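You operate a simulated robot arm through the tools that you are given. There is no shell and no other tool.

You run a simulated robot arm. Do the job below in one go: nothing can be reset, and whatever is moved stays where it is left.

TASK
Wring out the wet green cloth and lay it on the drying shelf.
Fine: use the wringer; push the shelf back in. Where these are worked on the way, their far stop is far enough and under half their travel is too little: drying shelf.

The check looks at the end state, three seconds after you hand in, the way a careful person would. Anything else that was tipped, shoved, dropped, spilled or broken makes it a failure. Flat cloth is picked up by pressing the open fingertips on it (5 to 10 N) and closing them slowly along it; thin cloth reads only 2 to 8 mm in the jaws.

THE ROBOT
A 6-joint arm with a four-finger gripper, fixed in place. Base frame: the origin is on the floor under the middle of its stand, x ahead of it, y to its left, z up. Units: m, degrees, N and s.
It reaches about 1.041 m from its shoulder. Its first joint turns from -166.0 to 166.0 degrees. Payload 3.67 kg.
The TCP is the grasp point between the finger pads, 0.028 m short of the fingertips. In the tool frame z runs along the fingers and y along their closing line. The gripper opens to 0.112 m; its body begins 0.073 m behind the TCP.
Orientation is told as [roll, pitch, yaw] about the base's x, y, z axes, in that order, counted from this pose: with the fingers straight down and closing along the base's y, the tool's x points along the base's -x, its y along +y and its z along -z.

THE INTERFACE
- The arm moves only by the tool arm_command. Its argument "plan" is a list of rows, each a list of 7 numbers: the shift along the base's x, y, z in cm, then the turn, a rotation vector about the base's x, y, z in degrees, then the finger opening in cm, from 0 to 11.2. In form: [[tx, ty, tz, rx, ry, rz, claw], ...]. A call has 1 to 20 rows; each row shifts and turns the commanded pose from where the row before left it. Rows are played at 5 a second. More than 0.05 m and 8.6 degrees between two rows, or a gripper value outside its range, and nothing of the call is played. A pose out of reach is approached as far as the arm can. The call stops where the force on the tool passes 90 N (or 10 N more than at its start, if that is more) or the arm is blocked; 0.2 s more then pass. Each finger travels about 0.1025 m/s and halts on what it meets, pressing with about 22 N; the grip force reading is that of the motor and also rises with nothing between the fingers. The clock runs only during rows and for 0.2 s after the last one: add rows that do not move to give the fingers time. The reply holds the time, the measured pose of the TCP, the force on the tool along the base axes, the opening and the grip force, in the units named above and with some noise, with the torque about the TCP (base axes, N m) and any sound that the robot's microphone picked up.
- Cameras (640 x 400 px; columns grow to the right, rows downward): "scene" is fixed at [0.3995, 0.5005, 1.5227]; the picture's right is [-0.47, 0.88, 0.00], its down [0.82, 0.43, -0.39] and it looks along [-0.34, -0.18, -0.92] (base axes); focal length 214 px, centre (320, 200). "wrist" rides on the gripper at [0.06, -0.018, -0.104] in the tool frame; the picture's right is [0.29, 0.96, 0.00], its down [-0.80, 0.24, -0.55] and it looks along [-0.53, 0.16, 0.83] (tool axes); focal length 234 px, centre (320, 200). There is no depth. A picture from a camera that has moved, and an enlarged one, comes with that camera's place and axes in the base frame and with its lens.
- get_image(camera): a new picture of that camera. No time passes.
- inspect(camera, box): a new picture of the part [left, top, right, bottom] of that camera's present view, enlarged. No time passes.
- sign_off(): hands the job in; it is judged then, once.

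Places have to be worked out from the pictures, the camera data and where the tool is seen. Open the gripper and draw the arm clear of the work before you hand the job in, unless the task says otherwise.

The tools are called as a command line: name --pt "numbers of a row" for each row, then --argument value for the rest, lists and objects as JSON in quotes. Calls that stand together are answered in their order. arm_command: Moves the arm, as the interface text tells. Its arguments: {"type":"object","properties":{"plan":{"type":"array"}},"required":["plan"]} The other tools are called the same way: get_image (camera) takes a picture; inspect (camera, box) takes an enlarged picture of a part of a camera's view; sign_off () hands the job in.

At the start:

```text
clock: 0.0
position: [0.1754, 0.4228, 1.2363]
orientation: [0.0, 0.0, 0.1]
force: [-0.1, 0.6, -0.2]
torque: [-0.02, 0.0, 0.0]
opening: 0.1119
grip_force: 0.0
```

scene: 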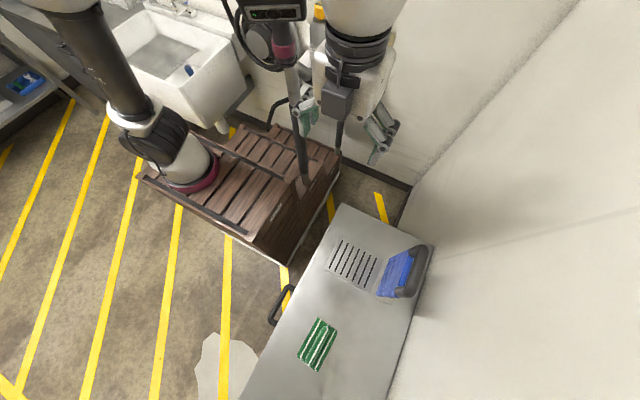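
wrist: 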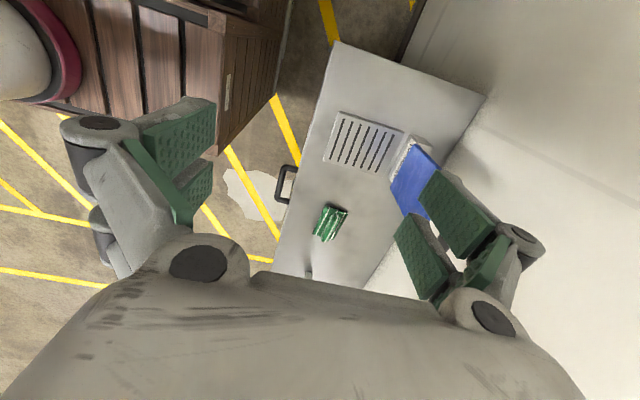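

The first pictures show a steel bench with a grated drain, a blue device (perhaps the wringer), a green cloth and a black handle at the bench's edge. I enlarge the parts before moving.

inspect --camera "scene" --box '[240, 190, 450, 400]'

inspect --camera "wrist" --box '[220, 40, 500, 290]'

inspect --camera "scene" --box '[0, 0, 320, 200]'

```text
1.90 times, centred on (345, 295) of scene
camera zoom: at [0.3995, 0.5005, 1.5227], right [-0.47, 0.88, 0.0], down [0.82, 0.43, -0.39], along [-0.34, -0.18, -0.92], focal length 408 px, centre (272, 19)
```

zoom: 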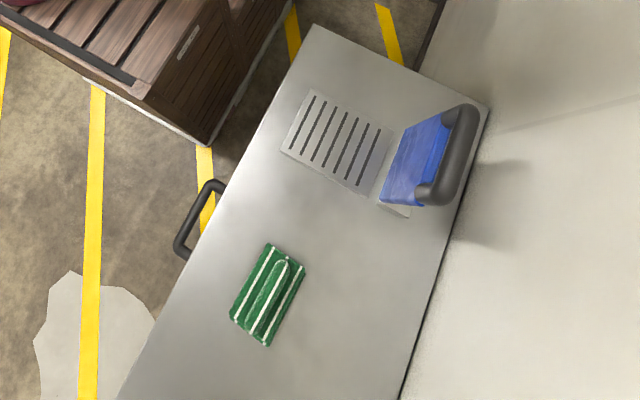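

```text
1.60 times, centred on (360, 165) of wrist
camera zoom: at [0.1165, 0.4056, 1.3416], right [-0.29, 0.96, 0.0], down [0.8, 0.24, 0.55], along [0.53, 0.16, -0.83], focal length 375 px, centre (256, 256)
```

zoom: 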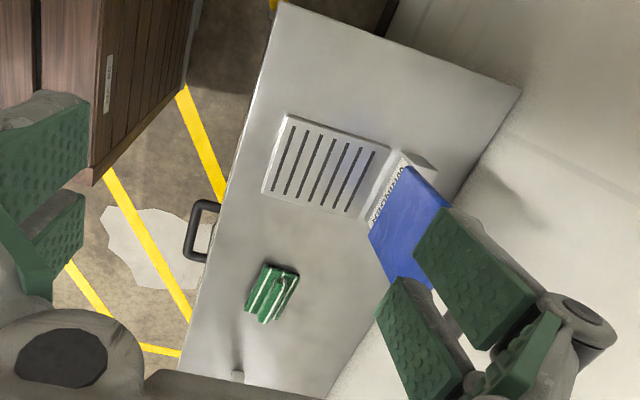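

```text
2.00 times, centred on (160, 100) of scene
camera zoom: at [0.3995, 0.5005, 1.5227], right [-0.47, 0.88, 0.0], down [0.82, 0.43, -0.39], along [-0.34, -0.18, -0.92], focal length 429 px, centre (640, 400)
```

zoom: 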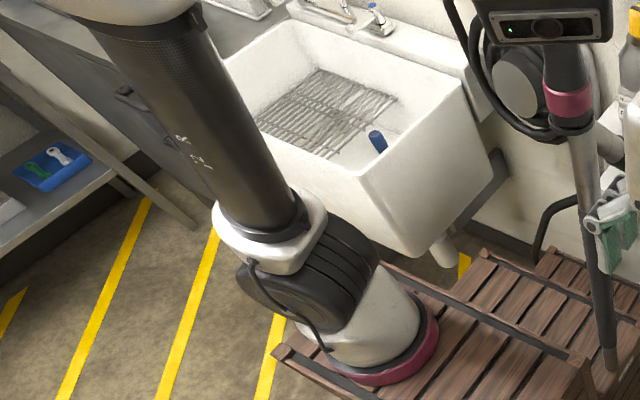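

Triangulating the two pictures puts the bench top at z≈0.79, front edge y≈0.437, the cloth at about (0.53, 0.56), and the shelf handle bar at about (0.50, 0.39, 0.71). I look at more detail of the crate/robot and the bench end.

inspect --camera "scene" --box '[120, 100, 360, 250]'

inspect --camera "scene" --box '[310, 220, 450, 310]'

inspect --camera "wrist" --box '[240, 180, 400, 290]'

inspect --camera "wrist" --box '[320, 90, 480, 200]'

```text
2.67 times, centred on (240, 175) of scene
camera zoom: at [0.3995, 0.5005, 1.5227], right [-0.47, 0.88, 0.0], down [0.82, 0.43, -0.39], along [-0.34, -0.18, -0.92], focal length 572 px, centre (533, 267)
```

zoom: 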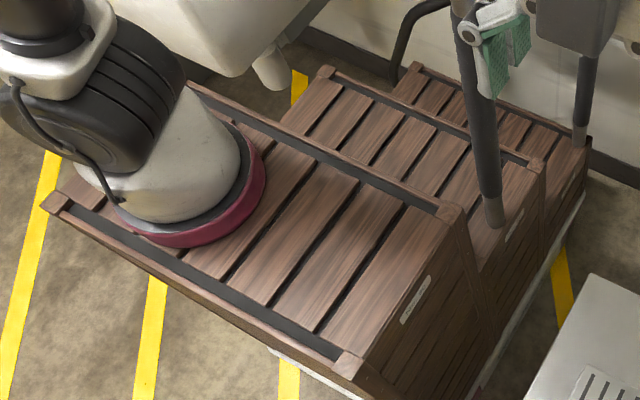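

```text
4.44 times, centred on (380, 265) of scene
camera zoom: at [0.3995, 0.5005, 1.5227], right [-0.47, 0.88, 0.0], down [0.82, 0.43, -0.39], along [-0.34, -0.18, -0.92], focal length 953 px, centre (53, -89)
```

zoom: 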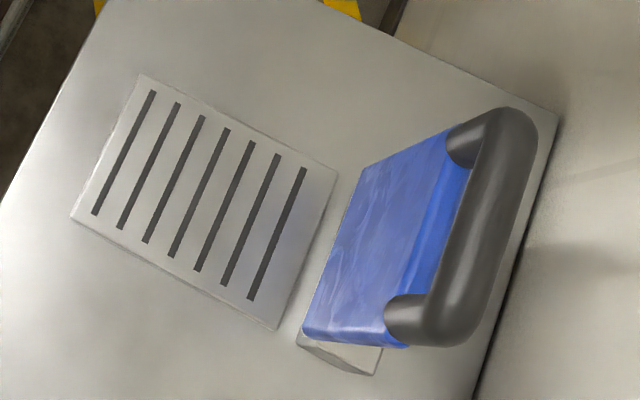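

```text
3.64 times, centred on (320, 235) of wrist
camera zoom: at [0.1165, 0.4056, 1.3416], right [-0.29, 0.96, 0.0], down [0.8, 0.24, 0.55], along [0.53, 0.16, -0.83], focal length 852 px, centre (320, 73)
```

zoom: 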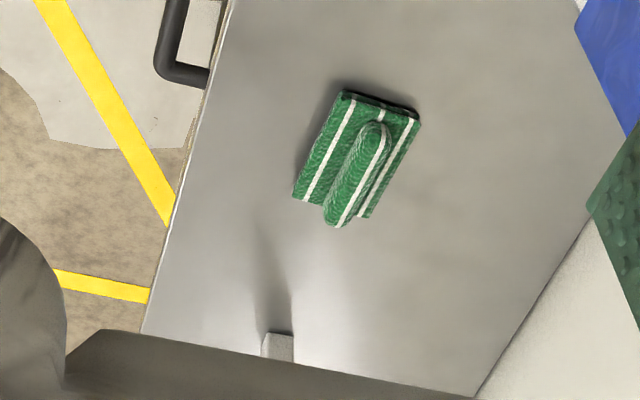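

```text
3.64 times, centred on (400, 145) of wrist
camera zoom: at [0.1165, 0.4056, 1.3416], right [-0.29, 0.96, 0.0], down [0.8, 0.24, 0.55], along [0.53, 0.16, -0.83], focal length 852 px, centre (29, 400)
```

zoom: 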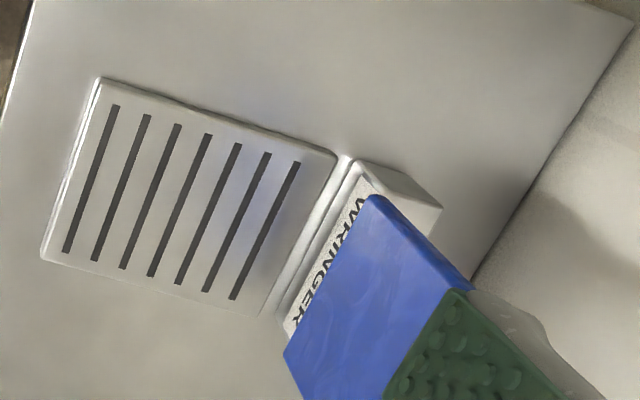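

The wringer is a hinged blue plate with a black handle standing up behind a slotted drain plate; the cloth is folded in a pad about 12×6.5 cm. I move the camera over the bench slowly to get better views before touching anything.

arm_command --pt "3 0 -2 0 0 0 11.2" --pt "3 0 -2 0 0 0 11.2" --pt "3 0 -2 0 0 0 11.2" --pt "3 0 -2 0 0 0 11.2" --pt "3 0 -2 0 0 0 11.2" --pt "0 0 0 0 0 0 11.2"

```text
clock: 1.4
position: [0.3262, 0.4223, 1.139]
orientation: [0.1, 0.0, 0.0]
force: [-0.3, 1.0, 0.4]
torque: [0.01, 0.05, -0.01]
opening: 0.112
grip_force: 0.1
```

Moved fine. I take pictures from here.

get_image --camera "wrist"

get_image --camera "scene"

```text
taken
camera wrist: at [0.2674, 0.4043, 1.243], right [-0.29, 0.96, 0.0], down [0.8, 0.24, 0.55], along [0.53, 0.16, -0.83], focal length 234 px, centre (320, 200)
```

wrist: 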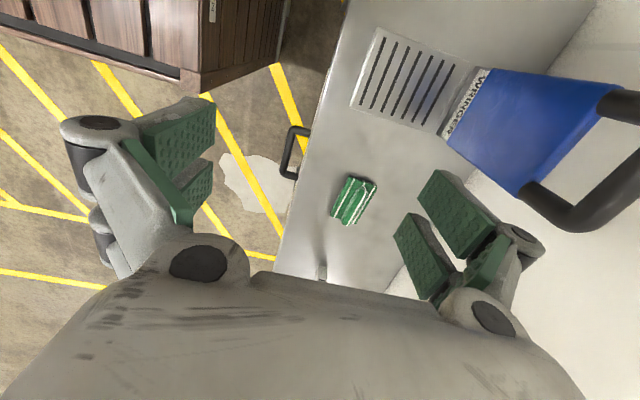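

```text
taken
```

scene: 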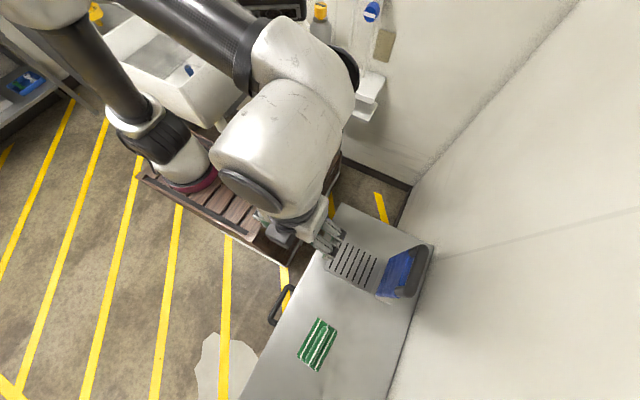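

The arm's own link was the pole; now the wringer's plate and handle are visible. I zoom in on them, the far end of the bench and the handle.

inspect --camera "wrist" --box '[420, 40, 640, 240]'

inspect --camera "wrist" --box '[240, 100, 400, 290]'

inspect --camera "scene" --box '[190, 240, 350, 400]'

```text
2.00 times, centred on (530, 140) of wrist
camera zoom: at [0.2674, 0.4043, 1.243], right [-0.29, 0.96, 0.0], down [0.8, 0.24, 0.55], along [0.53, 0.16, -0.83], focal length 468 px, centre (-100, 320)
```

zoom: 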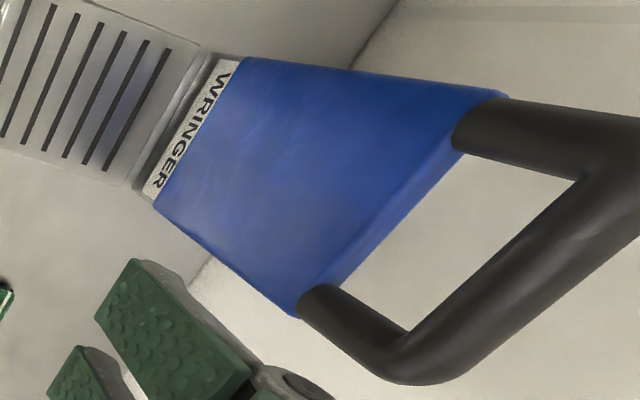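

```text
2.11 times, centred on (320, 195) of wrist
camera zoom: at [0.2674, 0.4043, 1.243], right [-0.29, 0.96, 0.0], down [0.8, 0.24, 0.55], along [0.53, 0.16, -0.83], focal length 493 px, centre (320, 210)
```

zoom: 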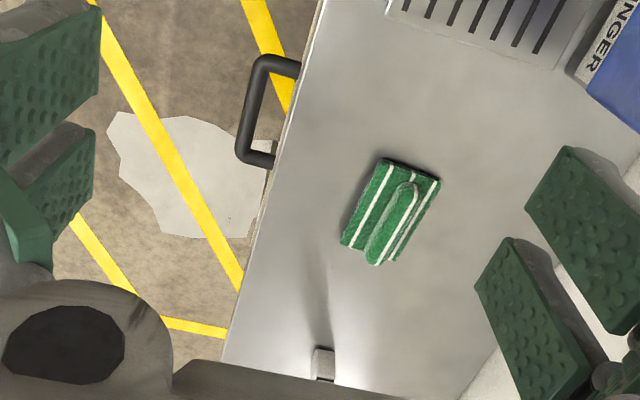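

```text
2.50 times, centred on (270, 320) of scene
camera zoom: at [0.3995, 0.5005, 1.5227], right [-0.47, 0.88, 0.0], down [0.82, 0.43, -0.39], along [-0.34, -0.18, -0.92], focal length 536 px, centre (445, -100)
```

zoom: 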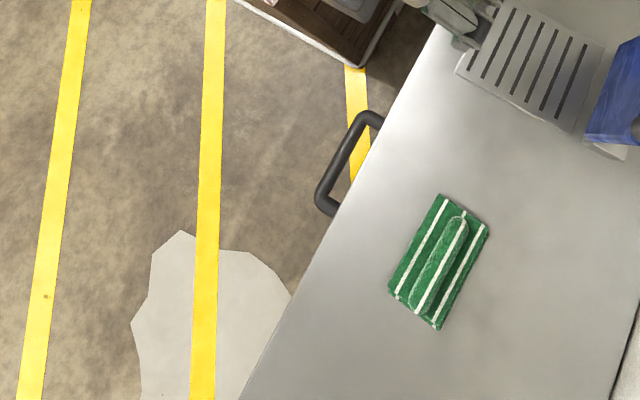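

The wringer plate stands vertically (face y≈0.64, z≈0.87–1.04, handle bar near z≈1.085), hinged on a block behind the drain plate. I move to hover above the cloth and narrow the fingers to refine its position.

arm_command --pt "4 0 0 0 0 0 11.2" --pt "4 1 0 0 0 0 11.2" --pt "4 3 -3 0 0 0 11.2" --pt "4 3 -4 0 0 0 9" --pt "3 4 -4 0 0 0 7" --pt "1.5 3 -4 0 0 0 6" --pt "0 0 -4 0 0 0 6" --pt "0 0 0 0 0 0 6"

get_image --camera "wrist"

get_image --camera "scene"

```text
refused: row 3 steps farther than a row can; nothing moved
```

```text
taken
camera wrist: at [0.2674, 0.4043, 1.243], right [-0.29, 0.96, 0.0], down [0.8, 0.24, 0.55], along [0.53, 0.16, -0.83], focal length 234 px, centre (320, 200)
```

wrist: 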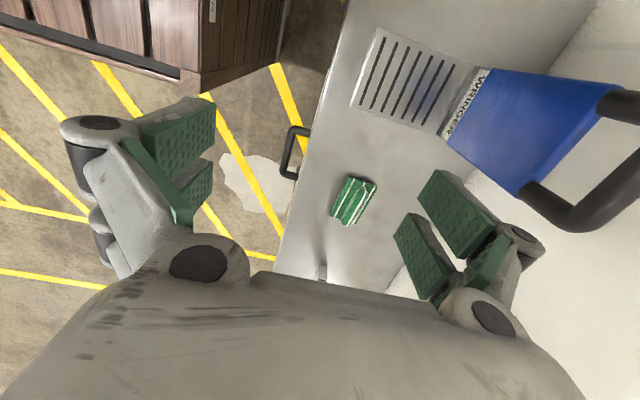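

```text
taken
```

scene: 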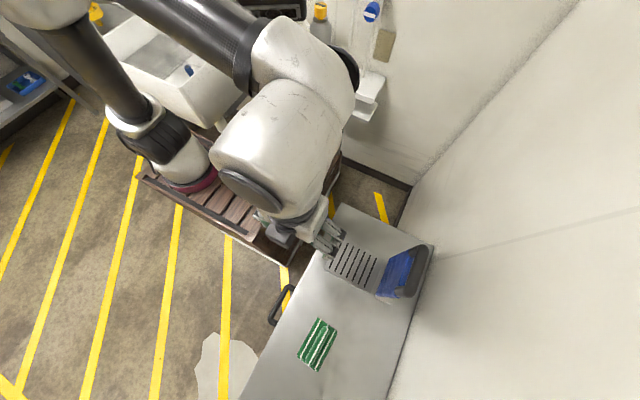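

The step was too long for a row (limit 5 cm in total), so nothing moved. I repeat with shorter rows toward a hover above the cloth.

arm_command --pt "4 0 0 0 0 0 11.2" --pt "4 0 0 0 0 0 11.2" --pt "4 1 -2 0 0 0 11.2" --pt "3 2 -3 0 0 0 9" --pt "2 3 -3 0 0 0 7" --pt "2 3 -3 0 0 0 6" --pt "1.9 3 -3 0 0 0 6" --pt "0 2 -3 0 0 0 6" --pt "0 0 -3 0 0 0 6" --pt "0 0 0 0 0 0 6"

```text
clock: 3.6
position: [0.5341, 0.5647, 0.9372]
orientation: [0.1, 0.0, 0.1]
force: [-0.3, 0.0, -0.9]
torque: [0.01, 0.0, -0.01]
opening: 0.0598
grip_force: 0.2
```

The TCP is at (0.534, 0.565, 0.937) above the cloth; I look from both cameras.

get_image --camera "wrist"

get_image --camera "scene"

inspect --camera "wrist" --box '[200, 100, 440, 260]'

```text
taken
camera wrist: at [0.4751, 0.5463, 1.0416], right [-0.29, 0.96, 0.0], down [0.8, 0.24, 0.55], along [0.53, 0.16, -0.83], focal length 234 px, centre (320, 200)
```

wrist: 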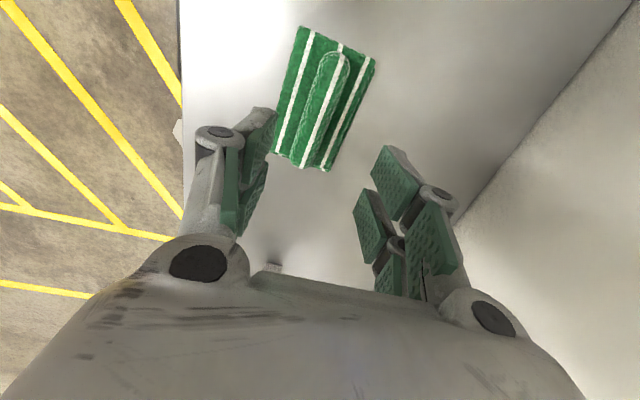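

```text
taken
```

scene: 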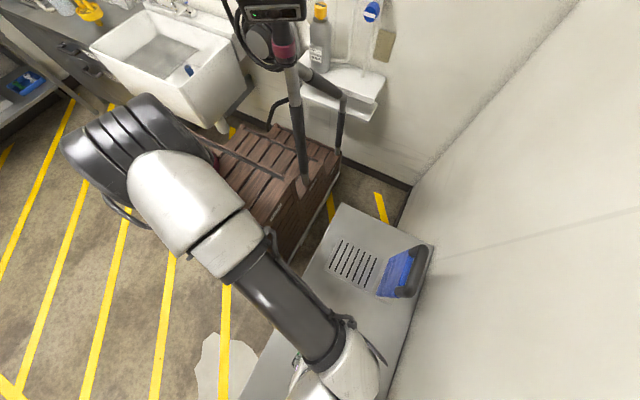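

```text
2.50 times, centred on (320, 180) of wrist
camera zoom: at [0.4751, 0.5463, 1.0416], right [-0.29, 0.96, 0.0], down [0.8, 0.24, 0.55], along [0.53, 0.16, -0.83], focal length 585 px, centre (320, 250)
```

zoom: 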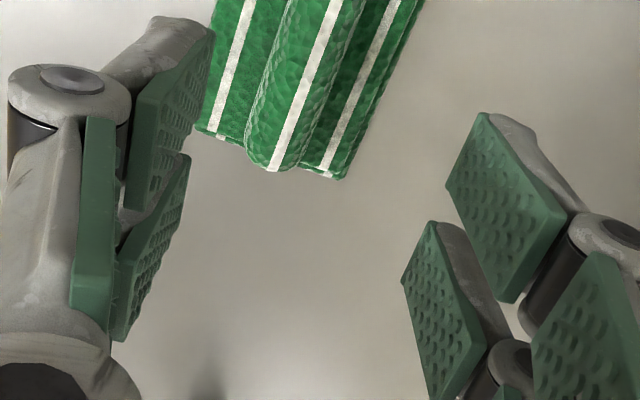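

The cloth pad spans x 0.47–0.59, y 0.526–0.594 with its ridge at y≈0.564, so the tool is nearly centred. I descend to just above it with a 4.6 cm opening.

arm_command --pt "-0.4 0 -2 0 0 0 5.2" --pt "0 0 -2.5 0 0 0 4.6" --pt "0 0 -2 0 0 0 4.6" --pt "0 0 -1.2 0 0 0 4.6" --pt "0 0 0 0 0 0 4.6"

get_image --camera "wrist"

```text
clock: 4.8
position: [0.5296, 0.5642, 0.8622]
orientation: [0.0, 0.0, 0.1]
force: [0.3, 0.0, -0.1]
torque: [0.02, 0.0, 0.02]
opening: 0.0461
grip_force: 0.1
```

```text
taken
camera wrist: at [0.4711, 0.5461, 0.9656], right [-0.29, 0.96, 0.0], down [0.8, 0.24, 0.55], along [0.53, 0.16, -0.83], focal length 234 px, centre (320, 200)
```

wrist: 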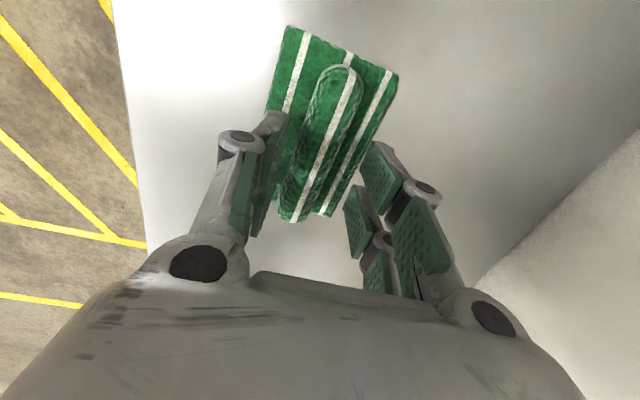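

The fingers straddle the ridge. I lower in small steps watching the force.

arm_command --pt "0 0 -1 0 0 0 4.6" --pt "0 0 -0.8 0 0 0 4.6" --pt "0 0 0 0 0 0 4.6"

```text
clock: 5.6
position: [0.5295, 0.5624, 0.8438]
orientation: [0.2, -0.1, 0.1]
force: [0.1, -2.1, 22.5]
torque: [-0.28, 0.09, 0.0]
opening: 0.0465
grip_force: 7.7
```

Contact already, 22 N with the tips at z≈0.816. I back off a few millimetres to bring it to 5–10 N.

arm_command --pt "0 0 0.25 0 0 0 4.6" --pt "0 0 0 0 0 0 4.6"

get_image --camera "wrist"

```text
clock: 6.2
position: [0.5294, 0.5626, 0.8441]
orientation: [-0.1, -0.1, 0.1]
force: [2.4, 2.3, 7.3]
torque: [0.01, -0.07, -0.02]
opening: 0.0463
grip_force: 0.8
```

```text
taken
camera wrist: at [0.4711, 0.545, 0.9493], right [-0.29, 0.96, 0.0], down [0.8, 0.24, 0.55], along [0.53, 0.16, -0.83], focal length 234 px, centre (320, 200)
```

wrist: 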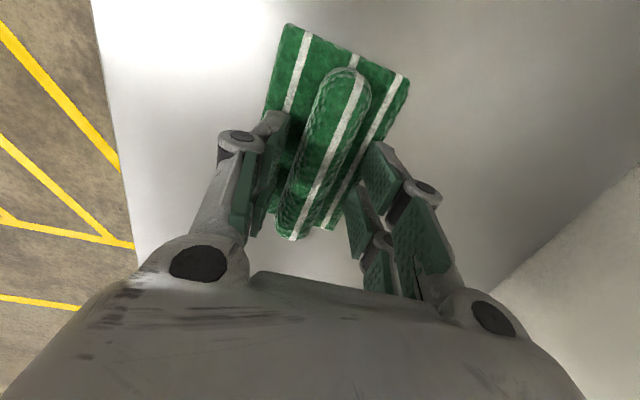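

Force is now 7 N, within the 5–10 N range. I start closing slowly along the cloth.

arm_command --pt "0 0 0 0 0 0 4.3" --pt "0 0 0 0 0 0 4.0" --pt "0 0 0 0 0 0 3.7" --pt "0 0 0 0 0 0 3.4" --pt "0 0 0 0 0 0 3.1"

```text
clock: 7.4
position: [0.5297, 0.5617, 0.8451]
orientation: [-0.1, 0.0, 0.1]
force: [0.5, -3.5, 11.2]
torque: [-0.12, -0.09, -0.01]
opening: 0.0314
grip_force: 0.1
```

The force stays near 10 N; I keep closing slowly.

arm_command --pt "0 0 0.05 0 0 0 2.8" --pt "0 0 0.05 0 0 0 2.5" --pt "0 0 0 0 0 0 2.2" --pt "0 0 0 0 0 0 1.9" --pt "0 0 0 0 0 0 1.6" --pt "0 0 0 0 0 0 1.6"

get_image --camera "wrist"

```text
clock: 8.8
position: [0.5292, 0.5642, 0.8444]
orientation: [0.0, 0.0, 0.1]
force: [-0.8, 1.1, 6.0]
torque: [0.02, 0.06, 0.12]
opening: 0.0234
grip_force: 21.3
```

```text
taken
camera wrist: at [0.4713, 0.5448, 0.9499], right [-0.29, 0.96, 0.0], down [0.8, 0.24, 0.55], along [0.53, 0.16, -0.83], focal length 234 px, centre (320, 200)
```

wrist: 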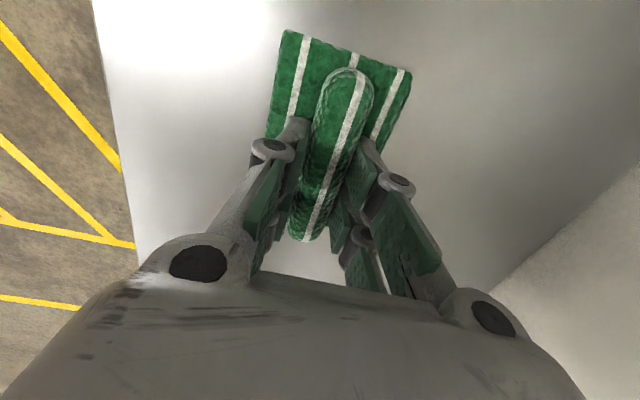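

The fingers hold the ridge at 2.3 cm with 21 N. I lift a few centimetres and look whether the cloth comes along.

arm_command --pt "0 0 0 0 0 0 1.0" --pt "0 0 1 0 0 0 1.0" --pt "0 0 1.5 0 0 0 1.0" --pt "0 0 2 0 0 0 1.0" --pt "0 0 2 0 0 0 1.0" --pt "0 0 0 0 0 0 1.0"

get_image --camera "wrist"

get_image --camera "scene"

```text
clock: 10.2
position: [0.5299, 0.5621, 0.9109]
orientation: [0.0, 0.1, 0.1]
force: [-1.5, 0.2, -0.8]
torque: [0.02, 0.0, 0.01]
opening: 0.0236
grip_force: 22.0
```

```text
taken
camera wrist: at [0.4719, 0.5449, 1.0158], right [-0.29, 0.96, 0.0], down [0.8, 0.24, 0.55], along [0.53, 0.16, -0.83], focal length 234 px, centre (320, 200)
```

wrist: 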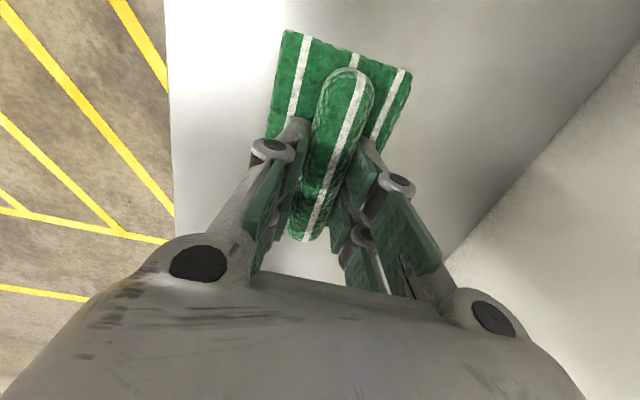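

```text
taken
```

scene: 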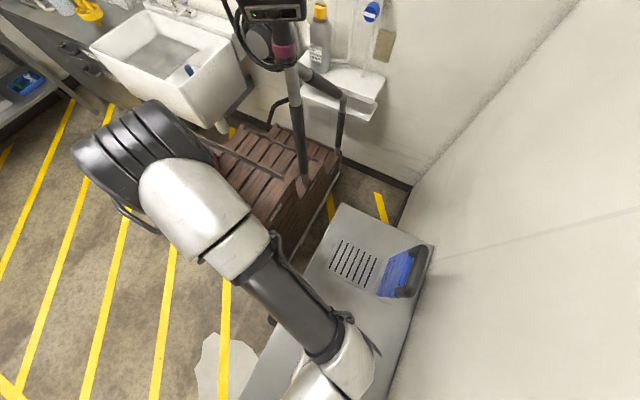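

The cloth is held and lifted. The drain plate's centre is about (0.28, 0.565); because the gripper body must stay clear of the upright wringer plate (y≈0.64), I carry the cloth along the bench and aim for (0.28, 0.542).

arm_command --pt "0 -1 1.5 0 0 0 1.0" --pt "-3 -1 1.5 0 0 0 1.0" --pt "-4 -1.2 1.5 0 0 0 1.0" --pt "-4 0 0 0 0 0 1.0" --pt "-4 0 0 0 0 0 1.0" --pt "-4 0 0 0 0 0 1.0" --pt "-3 0 0 0 0 0 1.0" --pt "-3 0 0 0 0 0 1.0" --pt "0 0 0 0 0 0 1.0"

get_image --camera "wrist"

get_image --camera "scene"

```text
clock: 12.2
position: [0.2798, 0.5337, 0.9561]
orientation: [-0.1, 0.0, 0.1]
force: [0.4, -0.5, -0.2]
torque: [0.0, -0.02, 0.01]
opening: 0.0236
grip_force: 21.7
```

```text
taken
camera wrist: at [0.2218, 0.5162, 1.0616], right [-0.29, 0.96, 0.0], down [0.8, 0.24, 0.55], along [0.53, 0.16, -0.83], focal length 234 px, centre (320, 200)
```

wrist: 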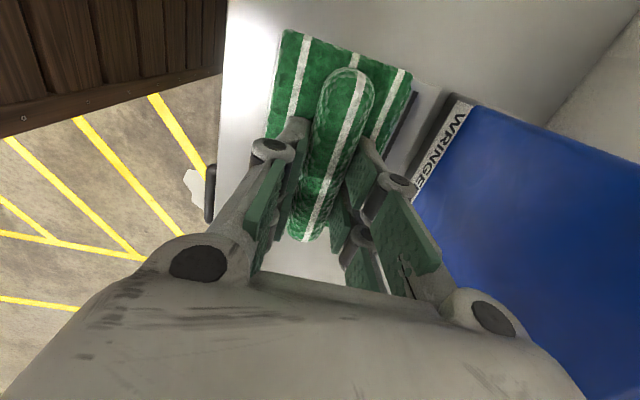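

```text
taken
```

scene: 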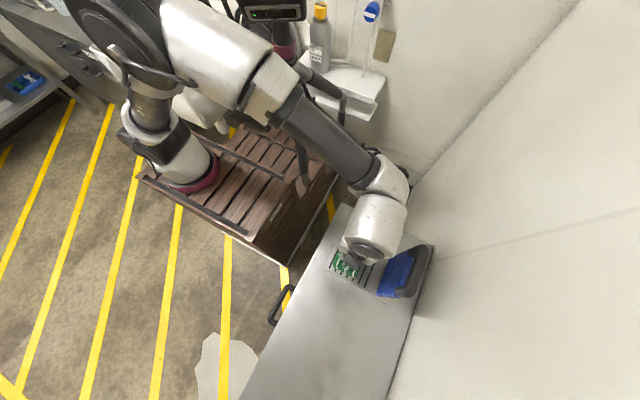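

The cloth is over the drain plate and the plate of the wringer is at y≈0.64. I descend with y≈0.542.

arm_command --pt "0 0.4 -2 0 0 0 1.0" --pt "0 0.4 -2 0 0 0 1.0" --pt "0 0 -2 0 0 0 1.0" --pt "0 0 -1.5 0 0 0 1.0" --pt "0 0 -1 0 0 0 1.0" --pt "0 0 0 0 0 0 1.0"

get_image --camera "wrist"

```text
clock: 13.6
position: [0.2809, 0.5411, 0.8703]
orientation: [0.0, 0.1, 0.1]
force: [-0.5, 0.0, -0.6]
torque: [0.02, -0.02, 0.03]
opening: 0.0237
grip_force: 22.1
```

```text
taken
camera wrist: at [0.2225, 0.5235, 0.9759], right [-0.29, 0.96, 0.0], down [0.8, 0.24, 0.55], along [0.53, 0.16, -0.83], focal length 234 px, centre (320, 200)
```

wrist: 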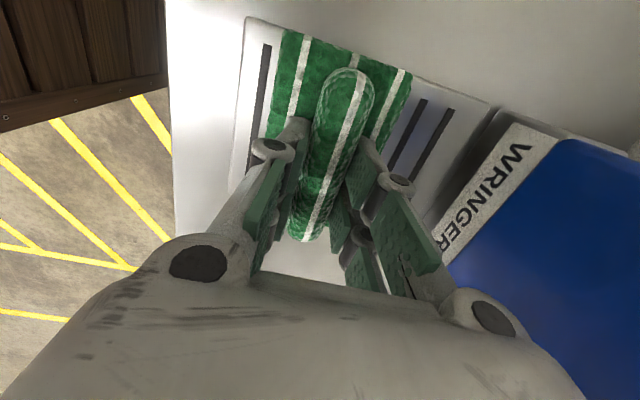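

The cloth lines up with the drain plate (x 0.22–0.34). I lower it in small steps until contact.

arm_command --pt "0 0.4 -0.5 0 0 0 1.0" --pt "0 0 -0.5 0 0 0 1.0" --pt "0 0 0 0 0 0 1.0"

```text
clock: 14.4
position: [0.281, 0.5457, 0.861]
orientation: [0.1, 0.0, 0.1]
force: [1.6, -1.0, 6.5]
torque: [-0.08, -0.02, 0.0]
opening: 0.0235
grip_force: 21.8
```

Contact with 6.5 N. I open the fingers slowly to about 5 cm and lift straight up a little.

arm_command --pt "0 0 0 0 0 0 2.6" --pt "0 0 0 0 0 0 3.4" --pt "0 0 0 0 0 0 4.2" --pt "0 0 0.3 0 0 0 4.8" --pt "0 0 1 0 0 0 4.8" --pt "0 0 2 0 0 0 4.8" --pt "0 0 2 0 0 0 4.8" --pt "0 0 0 0 0 0 4.8"

get_image --camera "wrist"

```text
clock: 16.2
position: [0.2799, 0.5433, 0.912]
orientation: [0.0, 0.0, 0.1]
force: [-0.4, -0.1, -0.1]
torque: [0.03, -0.01, -0.02]
opening: 0.048
grip_force: 0.0
```

```text
taken
camera wrist: at [0.2209, 0.5259, 1.0165], right [-0.29, 0.96, 0.0], down [0.8, 0.24, 0.55], along [0.53, 0.16, -0.83], focal length 234 px, centre (320, 200)
```

wrist: 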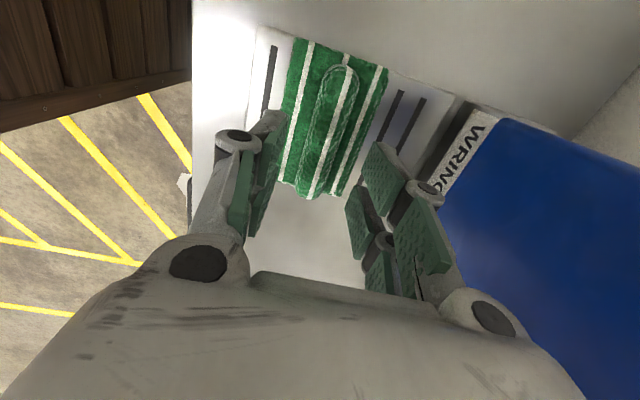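

The cloth lies on the drain plate. I rise straight up clear of the wringer's handle and look at it from above.

arm_command --pt "0 -0.5 3 0 0 0 4.8" --pt "0 -0.5 4 0 0 0 5.5" --pt "0 0 4.5 0 0 0 6" --pt "0 0 4.5 0 0 0 6" --pt "0 0 4.5 0 0 0 6" --pt "0 0 4.5 0 0 0 6" --pt "0 0 0 0 0 0 6"

get_image --camera "wrist"

get_image --camera "scene"

```text
clock: 17.8
position: [0.2797, 0.5312, 1.1627]
orientation: [0.0, 0.0, 0.1]
force: [0.7, -0.1, -1.5]
torque: [0.0, -0.04, 0.02]
opening: 0.06
grip_force: 0.1
```

```text
taken
camera wrist: at [0.2221, 0.5138, 1.2667], right [-0.29, 0.96, 0.0], down [0.8, 0.24, 0.55], along [0.53, 0.16, -0.83], focal length 234 px, centre (320, 200)
```

wrist: 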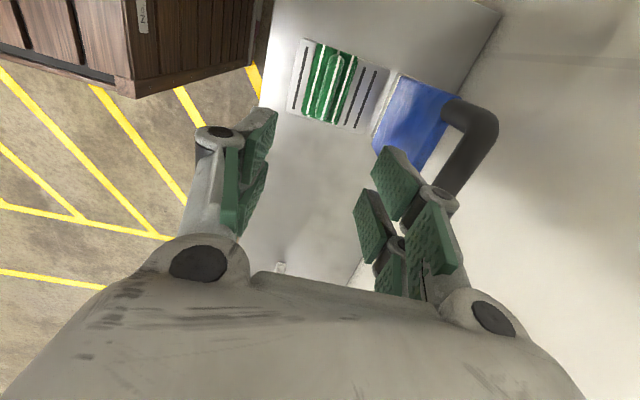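

```text
taken
```

scene: 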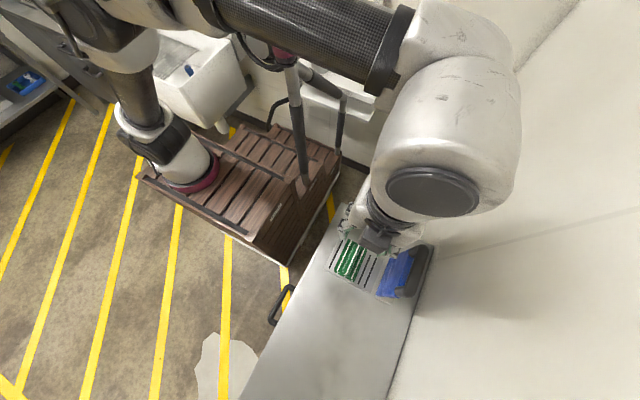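

The wrist housing would come near the wall if I stayed vertical, so I tilt the tool 30° (fingers pointing down and toward the wall) while backing off in y, then look at the handle again.

arm_command --pt "0 0 0.5 7.5 0 0 6" --pt "0 0 0.5 7.5 0 0 6" --pt "0 0 0 7.5 0 0 6" --pt "0 0 0 7.5 0 0 6" --pt "0 0 0 0 0 0 6"

get_image --camera "wrist"

get_image --camera "scene"

```text
clock: 19.0
position: [0.2802, 0.5335, 1.1728]
orientation: [30.0, 0.0, 0.1]
force: [0.1, -0.6, -0.1]
torque: [0.01, -0.03, -0.01]
opening: 0.06
grip_force: 0.1
```

```text
taken
camera wrist: at [0.2213, 0.4663, 1.2546], right [-0.29, 0.83, 0.48], down [0.8, -0.07, 0.6], along [0.53, 0.56, -0.64], focal length 234 px, centre (320, 200)
```

wrist: 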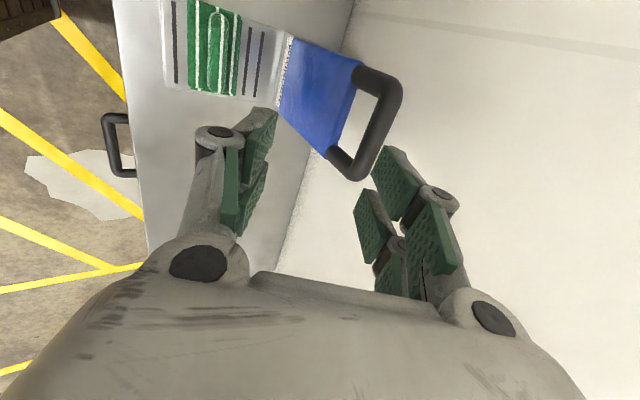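

```text
taken
```

scene: 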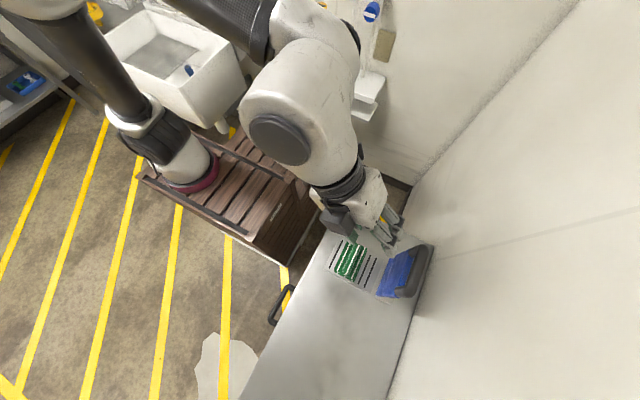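

From two views the handle bar runs x 0.233–0.331 at y≈0.655, z≈1.077, about 2.2 cm thick. I approach it along the tilted tool axis to 2.5 cm short of the grip point and check.

arm_command --pt "0.2 3.5 0 0 0 0 6" --pt "0 3.5 -1 0 0 0 6" --pt "0 1.5 -2.6 0 0 0 6" --pt "0 1.2 -2.1 0 0 0 6" --pt "0 0 0 0 0 0 6"

get_image --camera "wrist"

get_image --camera "scene"

```text
clock: 20.2
position: [0.2814, 0.6317, 1.1138]
orientation: [30.0, 0.1, 0.1]
force: [-1.3, 0.8, 0.4]
torque: [-0.01, 0.0, 0.02]
opening: 0.0601
grip_force: 0.0
```

```text
taken
camera wrist: at [0.2229, 0.5645, 1.197], right [-0.29, 0.83, 0.48], down [0.8, -0.07, 0.6], along [0.53, 0.56, -0.64], focal length 234 px, centre (320, 200)
```

wrist: 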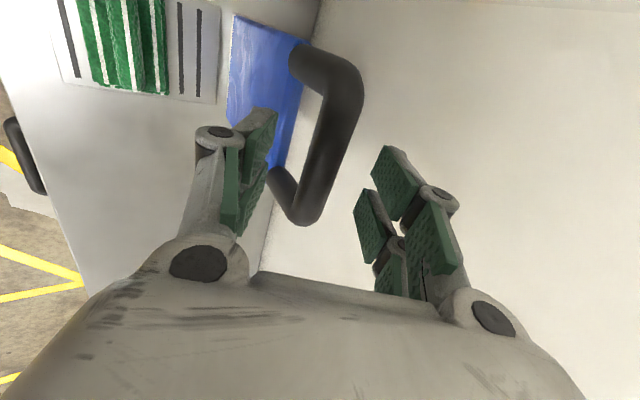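

```text
taken
```

scene: 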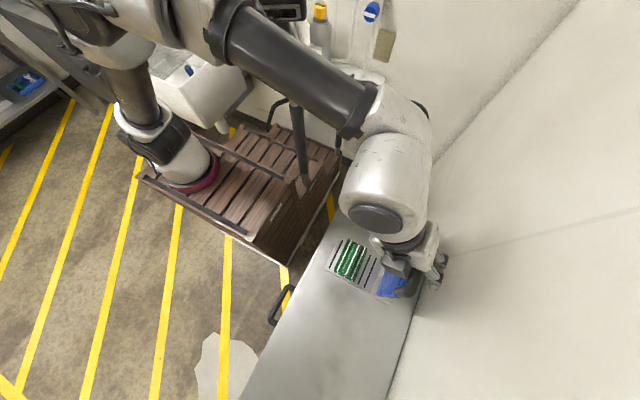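

Combining three views the bar is at y≈0.659, z≈1.076. I advance the last 3 cm so that the bar sits between the finger pads.

arm_command --pt "0 0.7 -0.8 0 0 0 6" --pt "0 0.7 -0.8 0 0 0 6" --pt "0 0.5 -0.8 0 0 0 6" --pt "0 0 0 0 0 0 6"

get_image --camera "wrist"

```text
clock: 21.2
position: [0.2823, 0.6497, 1.0935]
orientation: [30.0, 0.0, 0.1]
force: [0.2, 0.3, -0.6]
torque: [-0.01, -0.02, -0.02]
opening: 0.0601
grip_force: 0.1
```

```text
taken
camera wrist: at [0.2233, 0.5823, 1.1747], right [-0.29, 0.83, 0.48], down [0.8, -0.07, 0.6], along [0.53, 0.56, -0.64], focal length 234 px, centre (320, 200)
```

wrist: 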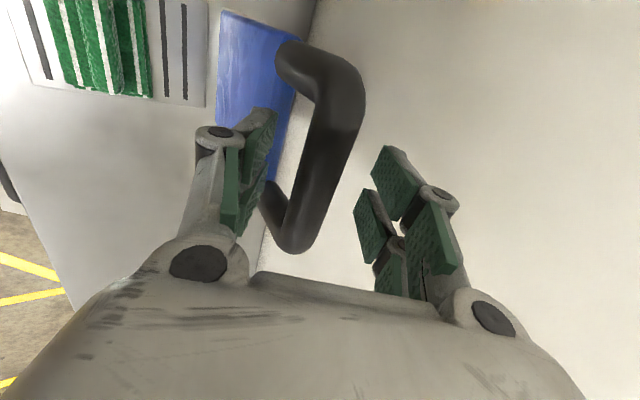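

The bar lies between the fingers, about 2 cm beyond the TCP. I advance 5 mm more and close on it gently.

arm_command --pt "0 0.25 -0.43 0 0 0 6" --pt "0 0 0 0 0 0 5" --pt "0 0 0 0 0 0 4" --pt "0 0 0 0 0 0 3" --pt "0 0 0 0 0 0 2" --pt "0 0 0 0 0 0 2"

get_image --camera "wrist"

```text
clock: 22.6
position: [0.2817, 0.6514, 1.0863]
orientation: [30.1, 0.0, 0.1]
force: [-0.2, -3.0, -3.4]
torque: [0.06, 0.02, -0.05]
opening: 0.023
grip_force: 2.2
```

```text
taken
camera wrist: at [0.2231, 0.5842, 1.1685], right [-0.29, 0.83, 0.48], down [0.8, -0.07, 0.6], along [0.53, 0.55, -0.64], focal length 234 px, centre (320, 200)
```

wrist: 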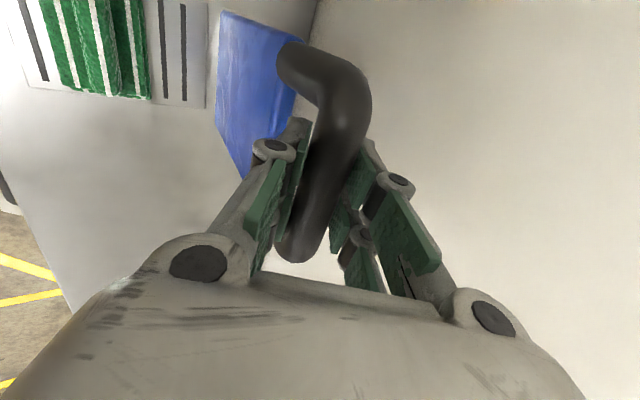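

The bar is held (2.3 cm). I pull the lever toward the front along a small arc about the estimated hinge (y≈0.659, z≈0.86) and read the forces.

arm_command --pt "0 0 0 0 0 0 1.5" --pt "0 -1.41 -0.05 0 0 0 1.5" --pt "0 -1.41 -0.14 0 0 0 1.5" --pt "0 0 0 0 0 0 1.5"

```text
clock: 23.6
position: [0.2819, 0.6248, 1.0839]
orientation: [29.9, 0.0, 0.2]
force: [-16.8, 2.5, -16.6]
torque: [0.05, 0.8, 0.2]
opening: 0.0204
grip_force: 45.3
```

There is an odd x-force and grip reading; I look at what happened.

get_image --camera "wrist"

get_image --camera "scene"

```text
taken
camera wrist: at [0.2234, 0.5575, 1.1671], right [-0.29, 0.83, 0.48], down [0.8, -0.07, 0.6], along [0.53, 0.55, -0.64], focal length 234 px, centre (320, 200)
```

wrist: 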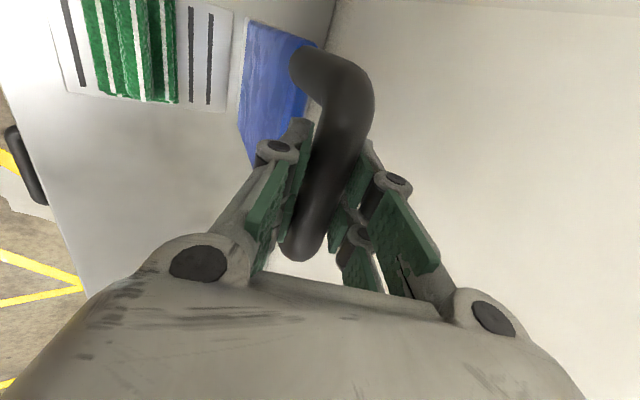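

```text
taken
```

scene: 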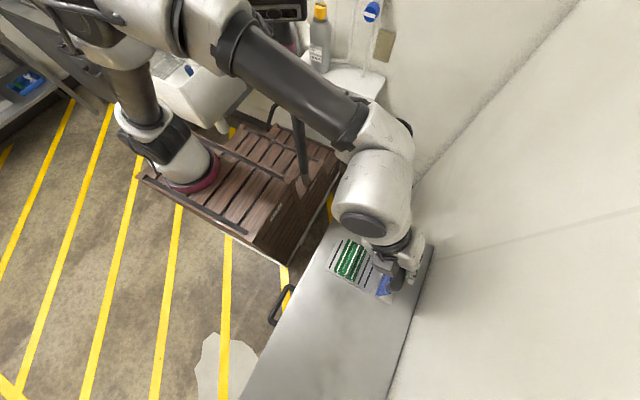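

The lever follows the gripper. The tool is being pulled down, so the true arc drops faster; I continue with a bit more descent and let the tool tilt along.

arm_command --pt "0 0 -0.3 0 0 0 1.8" --pt "0 -1.2 -0.3 3 0 0 1.8" --pt "0 0 0 0 0 0 1.8"

```text
clock: 24.4
position: [0.2823, 0.614, 1.084]
orientation: [33.3, 0.0, 0.1]
force: [-15.2, -1.6, 16.1]
torque: [0.18, -0.01, -0.31]
opening: 0.0201
grip_force: 45.5
```

Forces along x and z suggest the clamp is fighting the handle's own rotation. I loosen to a loose cage (2.8 cm) around the bar and see whether the lever stays put.

arm_command --pt "0 0 0.3 0 0 0 2.4" --pt "0 0 0 0 0 0 2.8" --pt "0 0 0 0 0 0 2.8" --pt "0 0 0 0 0 0 2.8"

get_image --camera "wrist"

inspect --camera "scene" --box '[300, 180, 460, 310]'

```text
clock: 25.4
position: [0.2826, 0.6125, 1.084]
orientation: [33.0, 0.0, 0.1]
force: [1.2, 0.9, -0.4]
torque: [0.01, 0.02, -0.02]
opening: 0.0279
grip_force: 0.1
```

```text
taken
camera wrist: at [0.2238, 0.5413, 1.1616], right [-0.29, 0.8, 0.52], down [0.8, -0.1, 0.6], along [0.53, 0.59, -0.61], focal length 234 px, centre (320, 200)
```

wrist: 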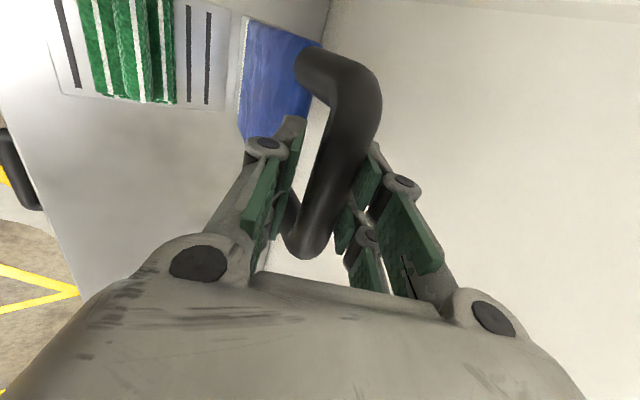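

```text
3.08 times, centred on (380, 245) of scene
camera zoom: at [0.3995, 0.5005, 1.5227], right [-0.47, 0.88, 0.0], down [0.82, 0.43, -0.39], along [-0.34, -0.18, -0.92], focal length 660 px, centre (135, 62)
```

zoom: 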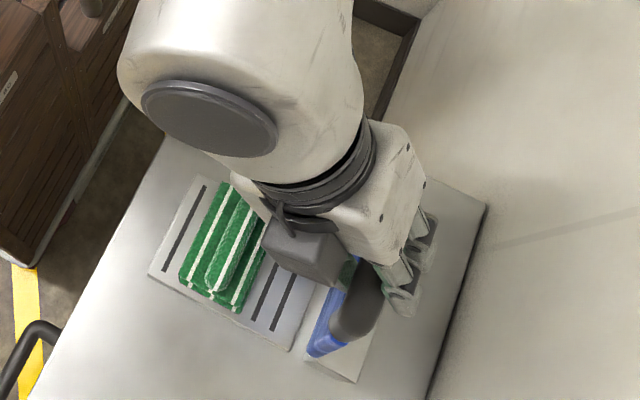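

The lever rests loosely in the cage with no force. I back off along the tool axis to see whether it stays where it is and to measure its angle.

arm_command --pt "0 0 0 0 0 0 3.6" --pt "0 0 0 0 0 0 4.5" --pt "0 -1.0 1.5 0 0 0 5" --pt "0 -1.5 2.5 0 0 0 6" --pt "0 -1.5 2.5 0 0 0 6" --pt "0 -1.5 2 0 0 0 6" --pt "0 0 0 0 0 0 6"

get_image --camera "wrist"

inspect --camera "scene" --box '[300, 180, 460, 310]'

```text
clock: 27.0
position: [0.2835, 0.5582, 1.1666]
orientation: [33.0, -0.1, 0.2]
force: [-0.7, 0.2, -0.1]
torque: [-0.04, 0.01, -0.01]
opening: 0.0601
grip_force: 0.0
```

```text
taken
camera wrist: at [0.225, 0.4867, 1.2452], right [-0.29, 0.8, 0.52], down [0.8, -0.1, 0.6], along [0.53, 0.59, -0.61], focal length 234 px, centre (320, 200)
```

wrist: 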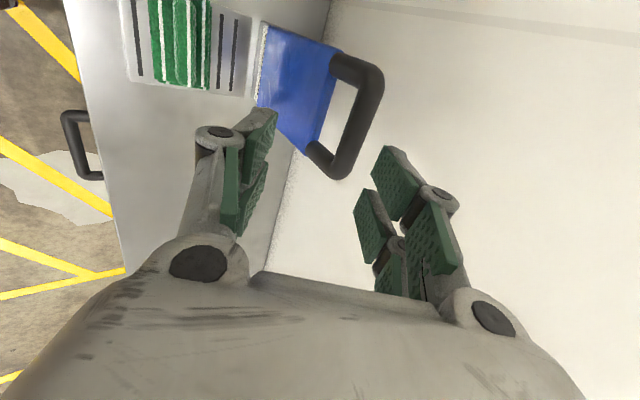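

```text
3.08 times, centred on (380, 245) of scene
camera zoom: at [0.3995, 0.5005, 1.5227], right [-0.47, 0.88, 0.0], down [0.82, 0.43, -0.39], along [-0.34, -0.18, -0.92], focal length 660 px, centre (135, 62)
```

zoom: 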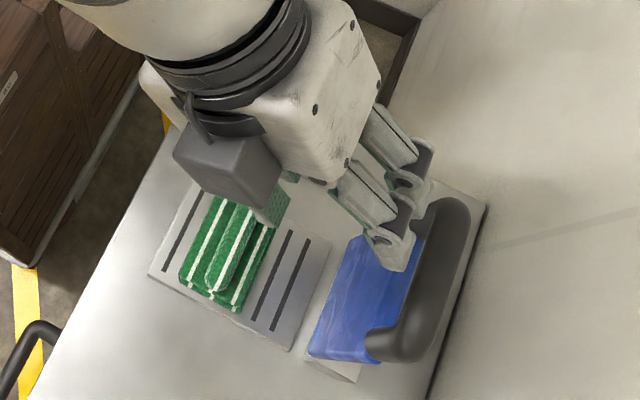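

The lever has sprung back to its rest position, so it is spring-returned and must be held while pressing. I'll hook the bar from above/behind with closed fingers at a 45° tilt; first I close, tilt and line up.

arm_command --pt "-0.2 0 0.5 6 0 0 4" --pt "0 0 0.5 6 0 0 2" --pt "0 2 0.5 0 0 0 0" --pt "0 2 0 0 0 0 0" --pt "0 1.8 0 0 0 0 0" --pt "0 0 0 0 0 0 0"

get_image --camera "wrist"

inspect --camera "scene" --box '[300, 160, 460, 310]'

```text
clock: 28.4
position: [0.2804, 0.616, 1.183]
orientation: [45.0, 0.0, 0.1]
force: [0.0, 0.0, -0.6]
torque: [0.04, 0.02, 0.02]
opening: 0.0
grip_force: 22.1
```

```text
taken
camera wrist: at [0.2213, 0.5296, 1.2434], right [-0.29, 0.68, 0.68], down [0.8, -0.22, 0.56], along [0.53, 0.7, -0.48], focal length 234 px, centre (320, 200)
```

wrist: 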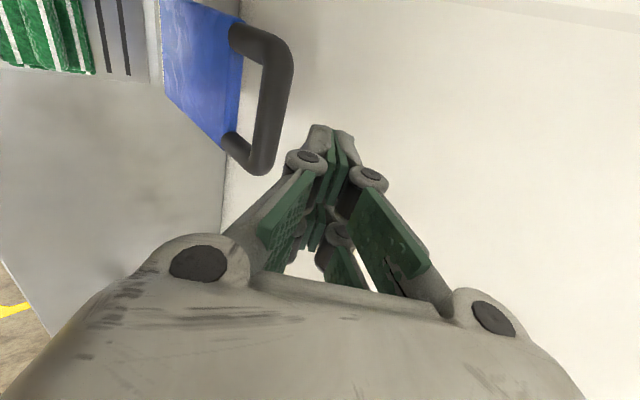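

```text
2.67 times, centred on (380, 235) of scene
camera zoom: at [0.3995, 0.5005, 1.5227], right [-0.47, 0.88, 0.0], down [0.82, 0.43, -0.39], along [-0.34, -0.18, -0.92], focal length 572 px, centre (160, 107)
```

zoom: 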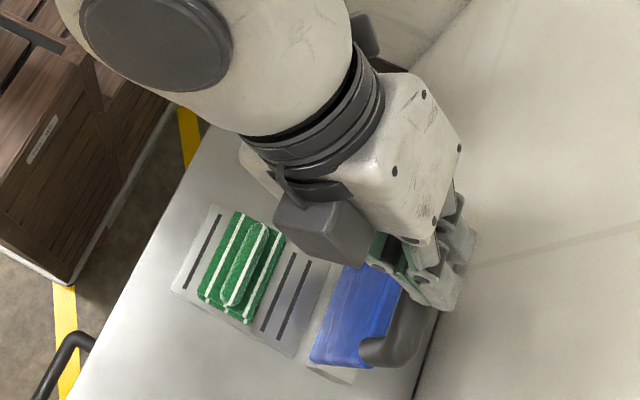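

Closed fingers are slim (about 2.5–3.5 cm thick overall). I advance along the tool axis over and behind the bar, keeping about 2 cm clearance.

arm_command --pt "0 1.8 -1.8 0 0 0 0" --pt "0 1.8 -1.8 0 0 0 0" --pt "0 1.5 -1.5 0 0 0 0" --pt "0 1.2 -1.2 0 0 0 0" --pt "0 0 0 0 0 0 0"

get_image --camera "wrist"

inspect --camera "scene" --box '[340, 200, 480, 310]'

```text
clock: 29.6
position: [0.2775, 0.6766, 1.1213]
orientation: [45.1, 0.0, 0.0]
force: [-0.4, -0.4, 0.0]
torque: [0.02, -0.01, -0.02]
opening: 0.0
grip_force: 21.6
```

```text
taken
camera wrist: at [0.2188, 0.5907, 1.1822], right [-0.29, 0.68, 0.68], down [0.8, -0.22, 0.56], along [0.53, 0.7, -0.48], focal length 234 px, centre (320, 200)
```

wrist: 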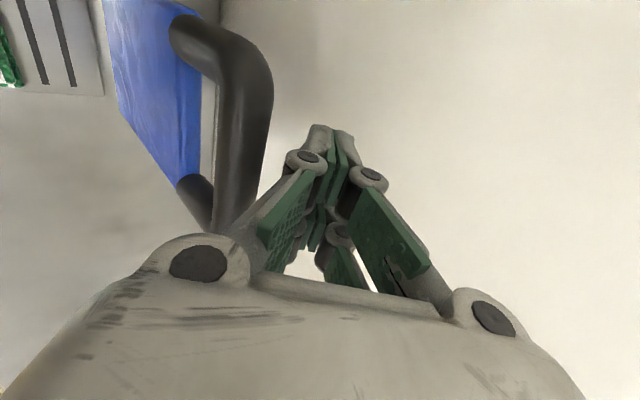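

```text
3.64 times, centred on (410, 255) of scene
camera zoom: at [0.3995, 0.5005, 1.5227], right [-0.47, 0.88, 0.0], down [0.82, 0.43, -0.39], along [-0.34, -0.18, -0.92], focal length 780 px, centre (-7, 0)
```

zoom: 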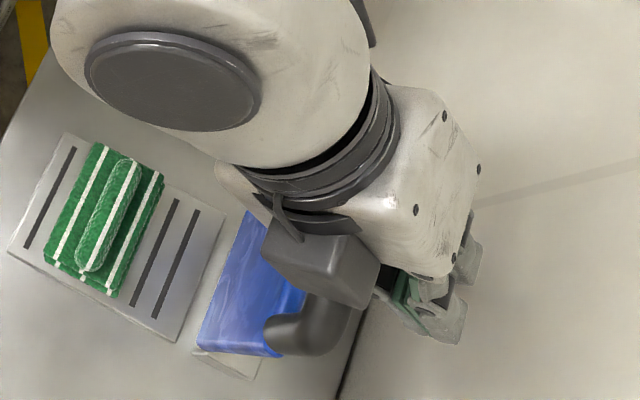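

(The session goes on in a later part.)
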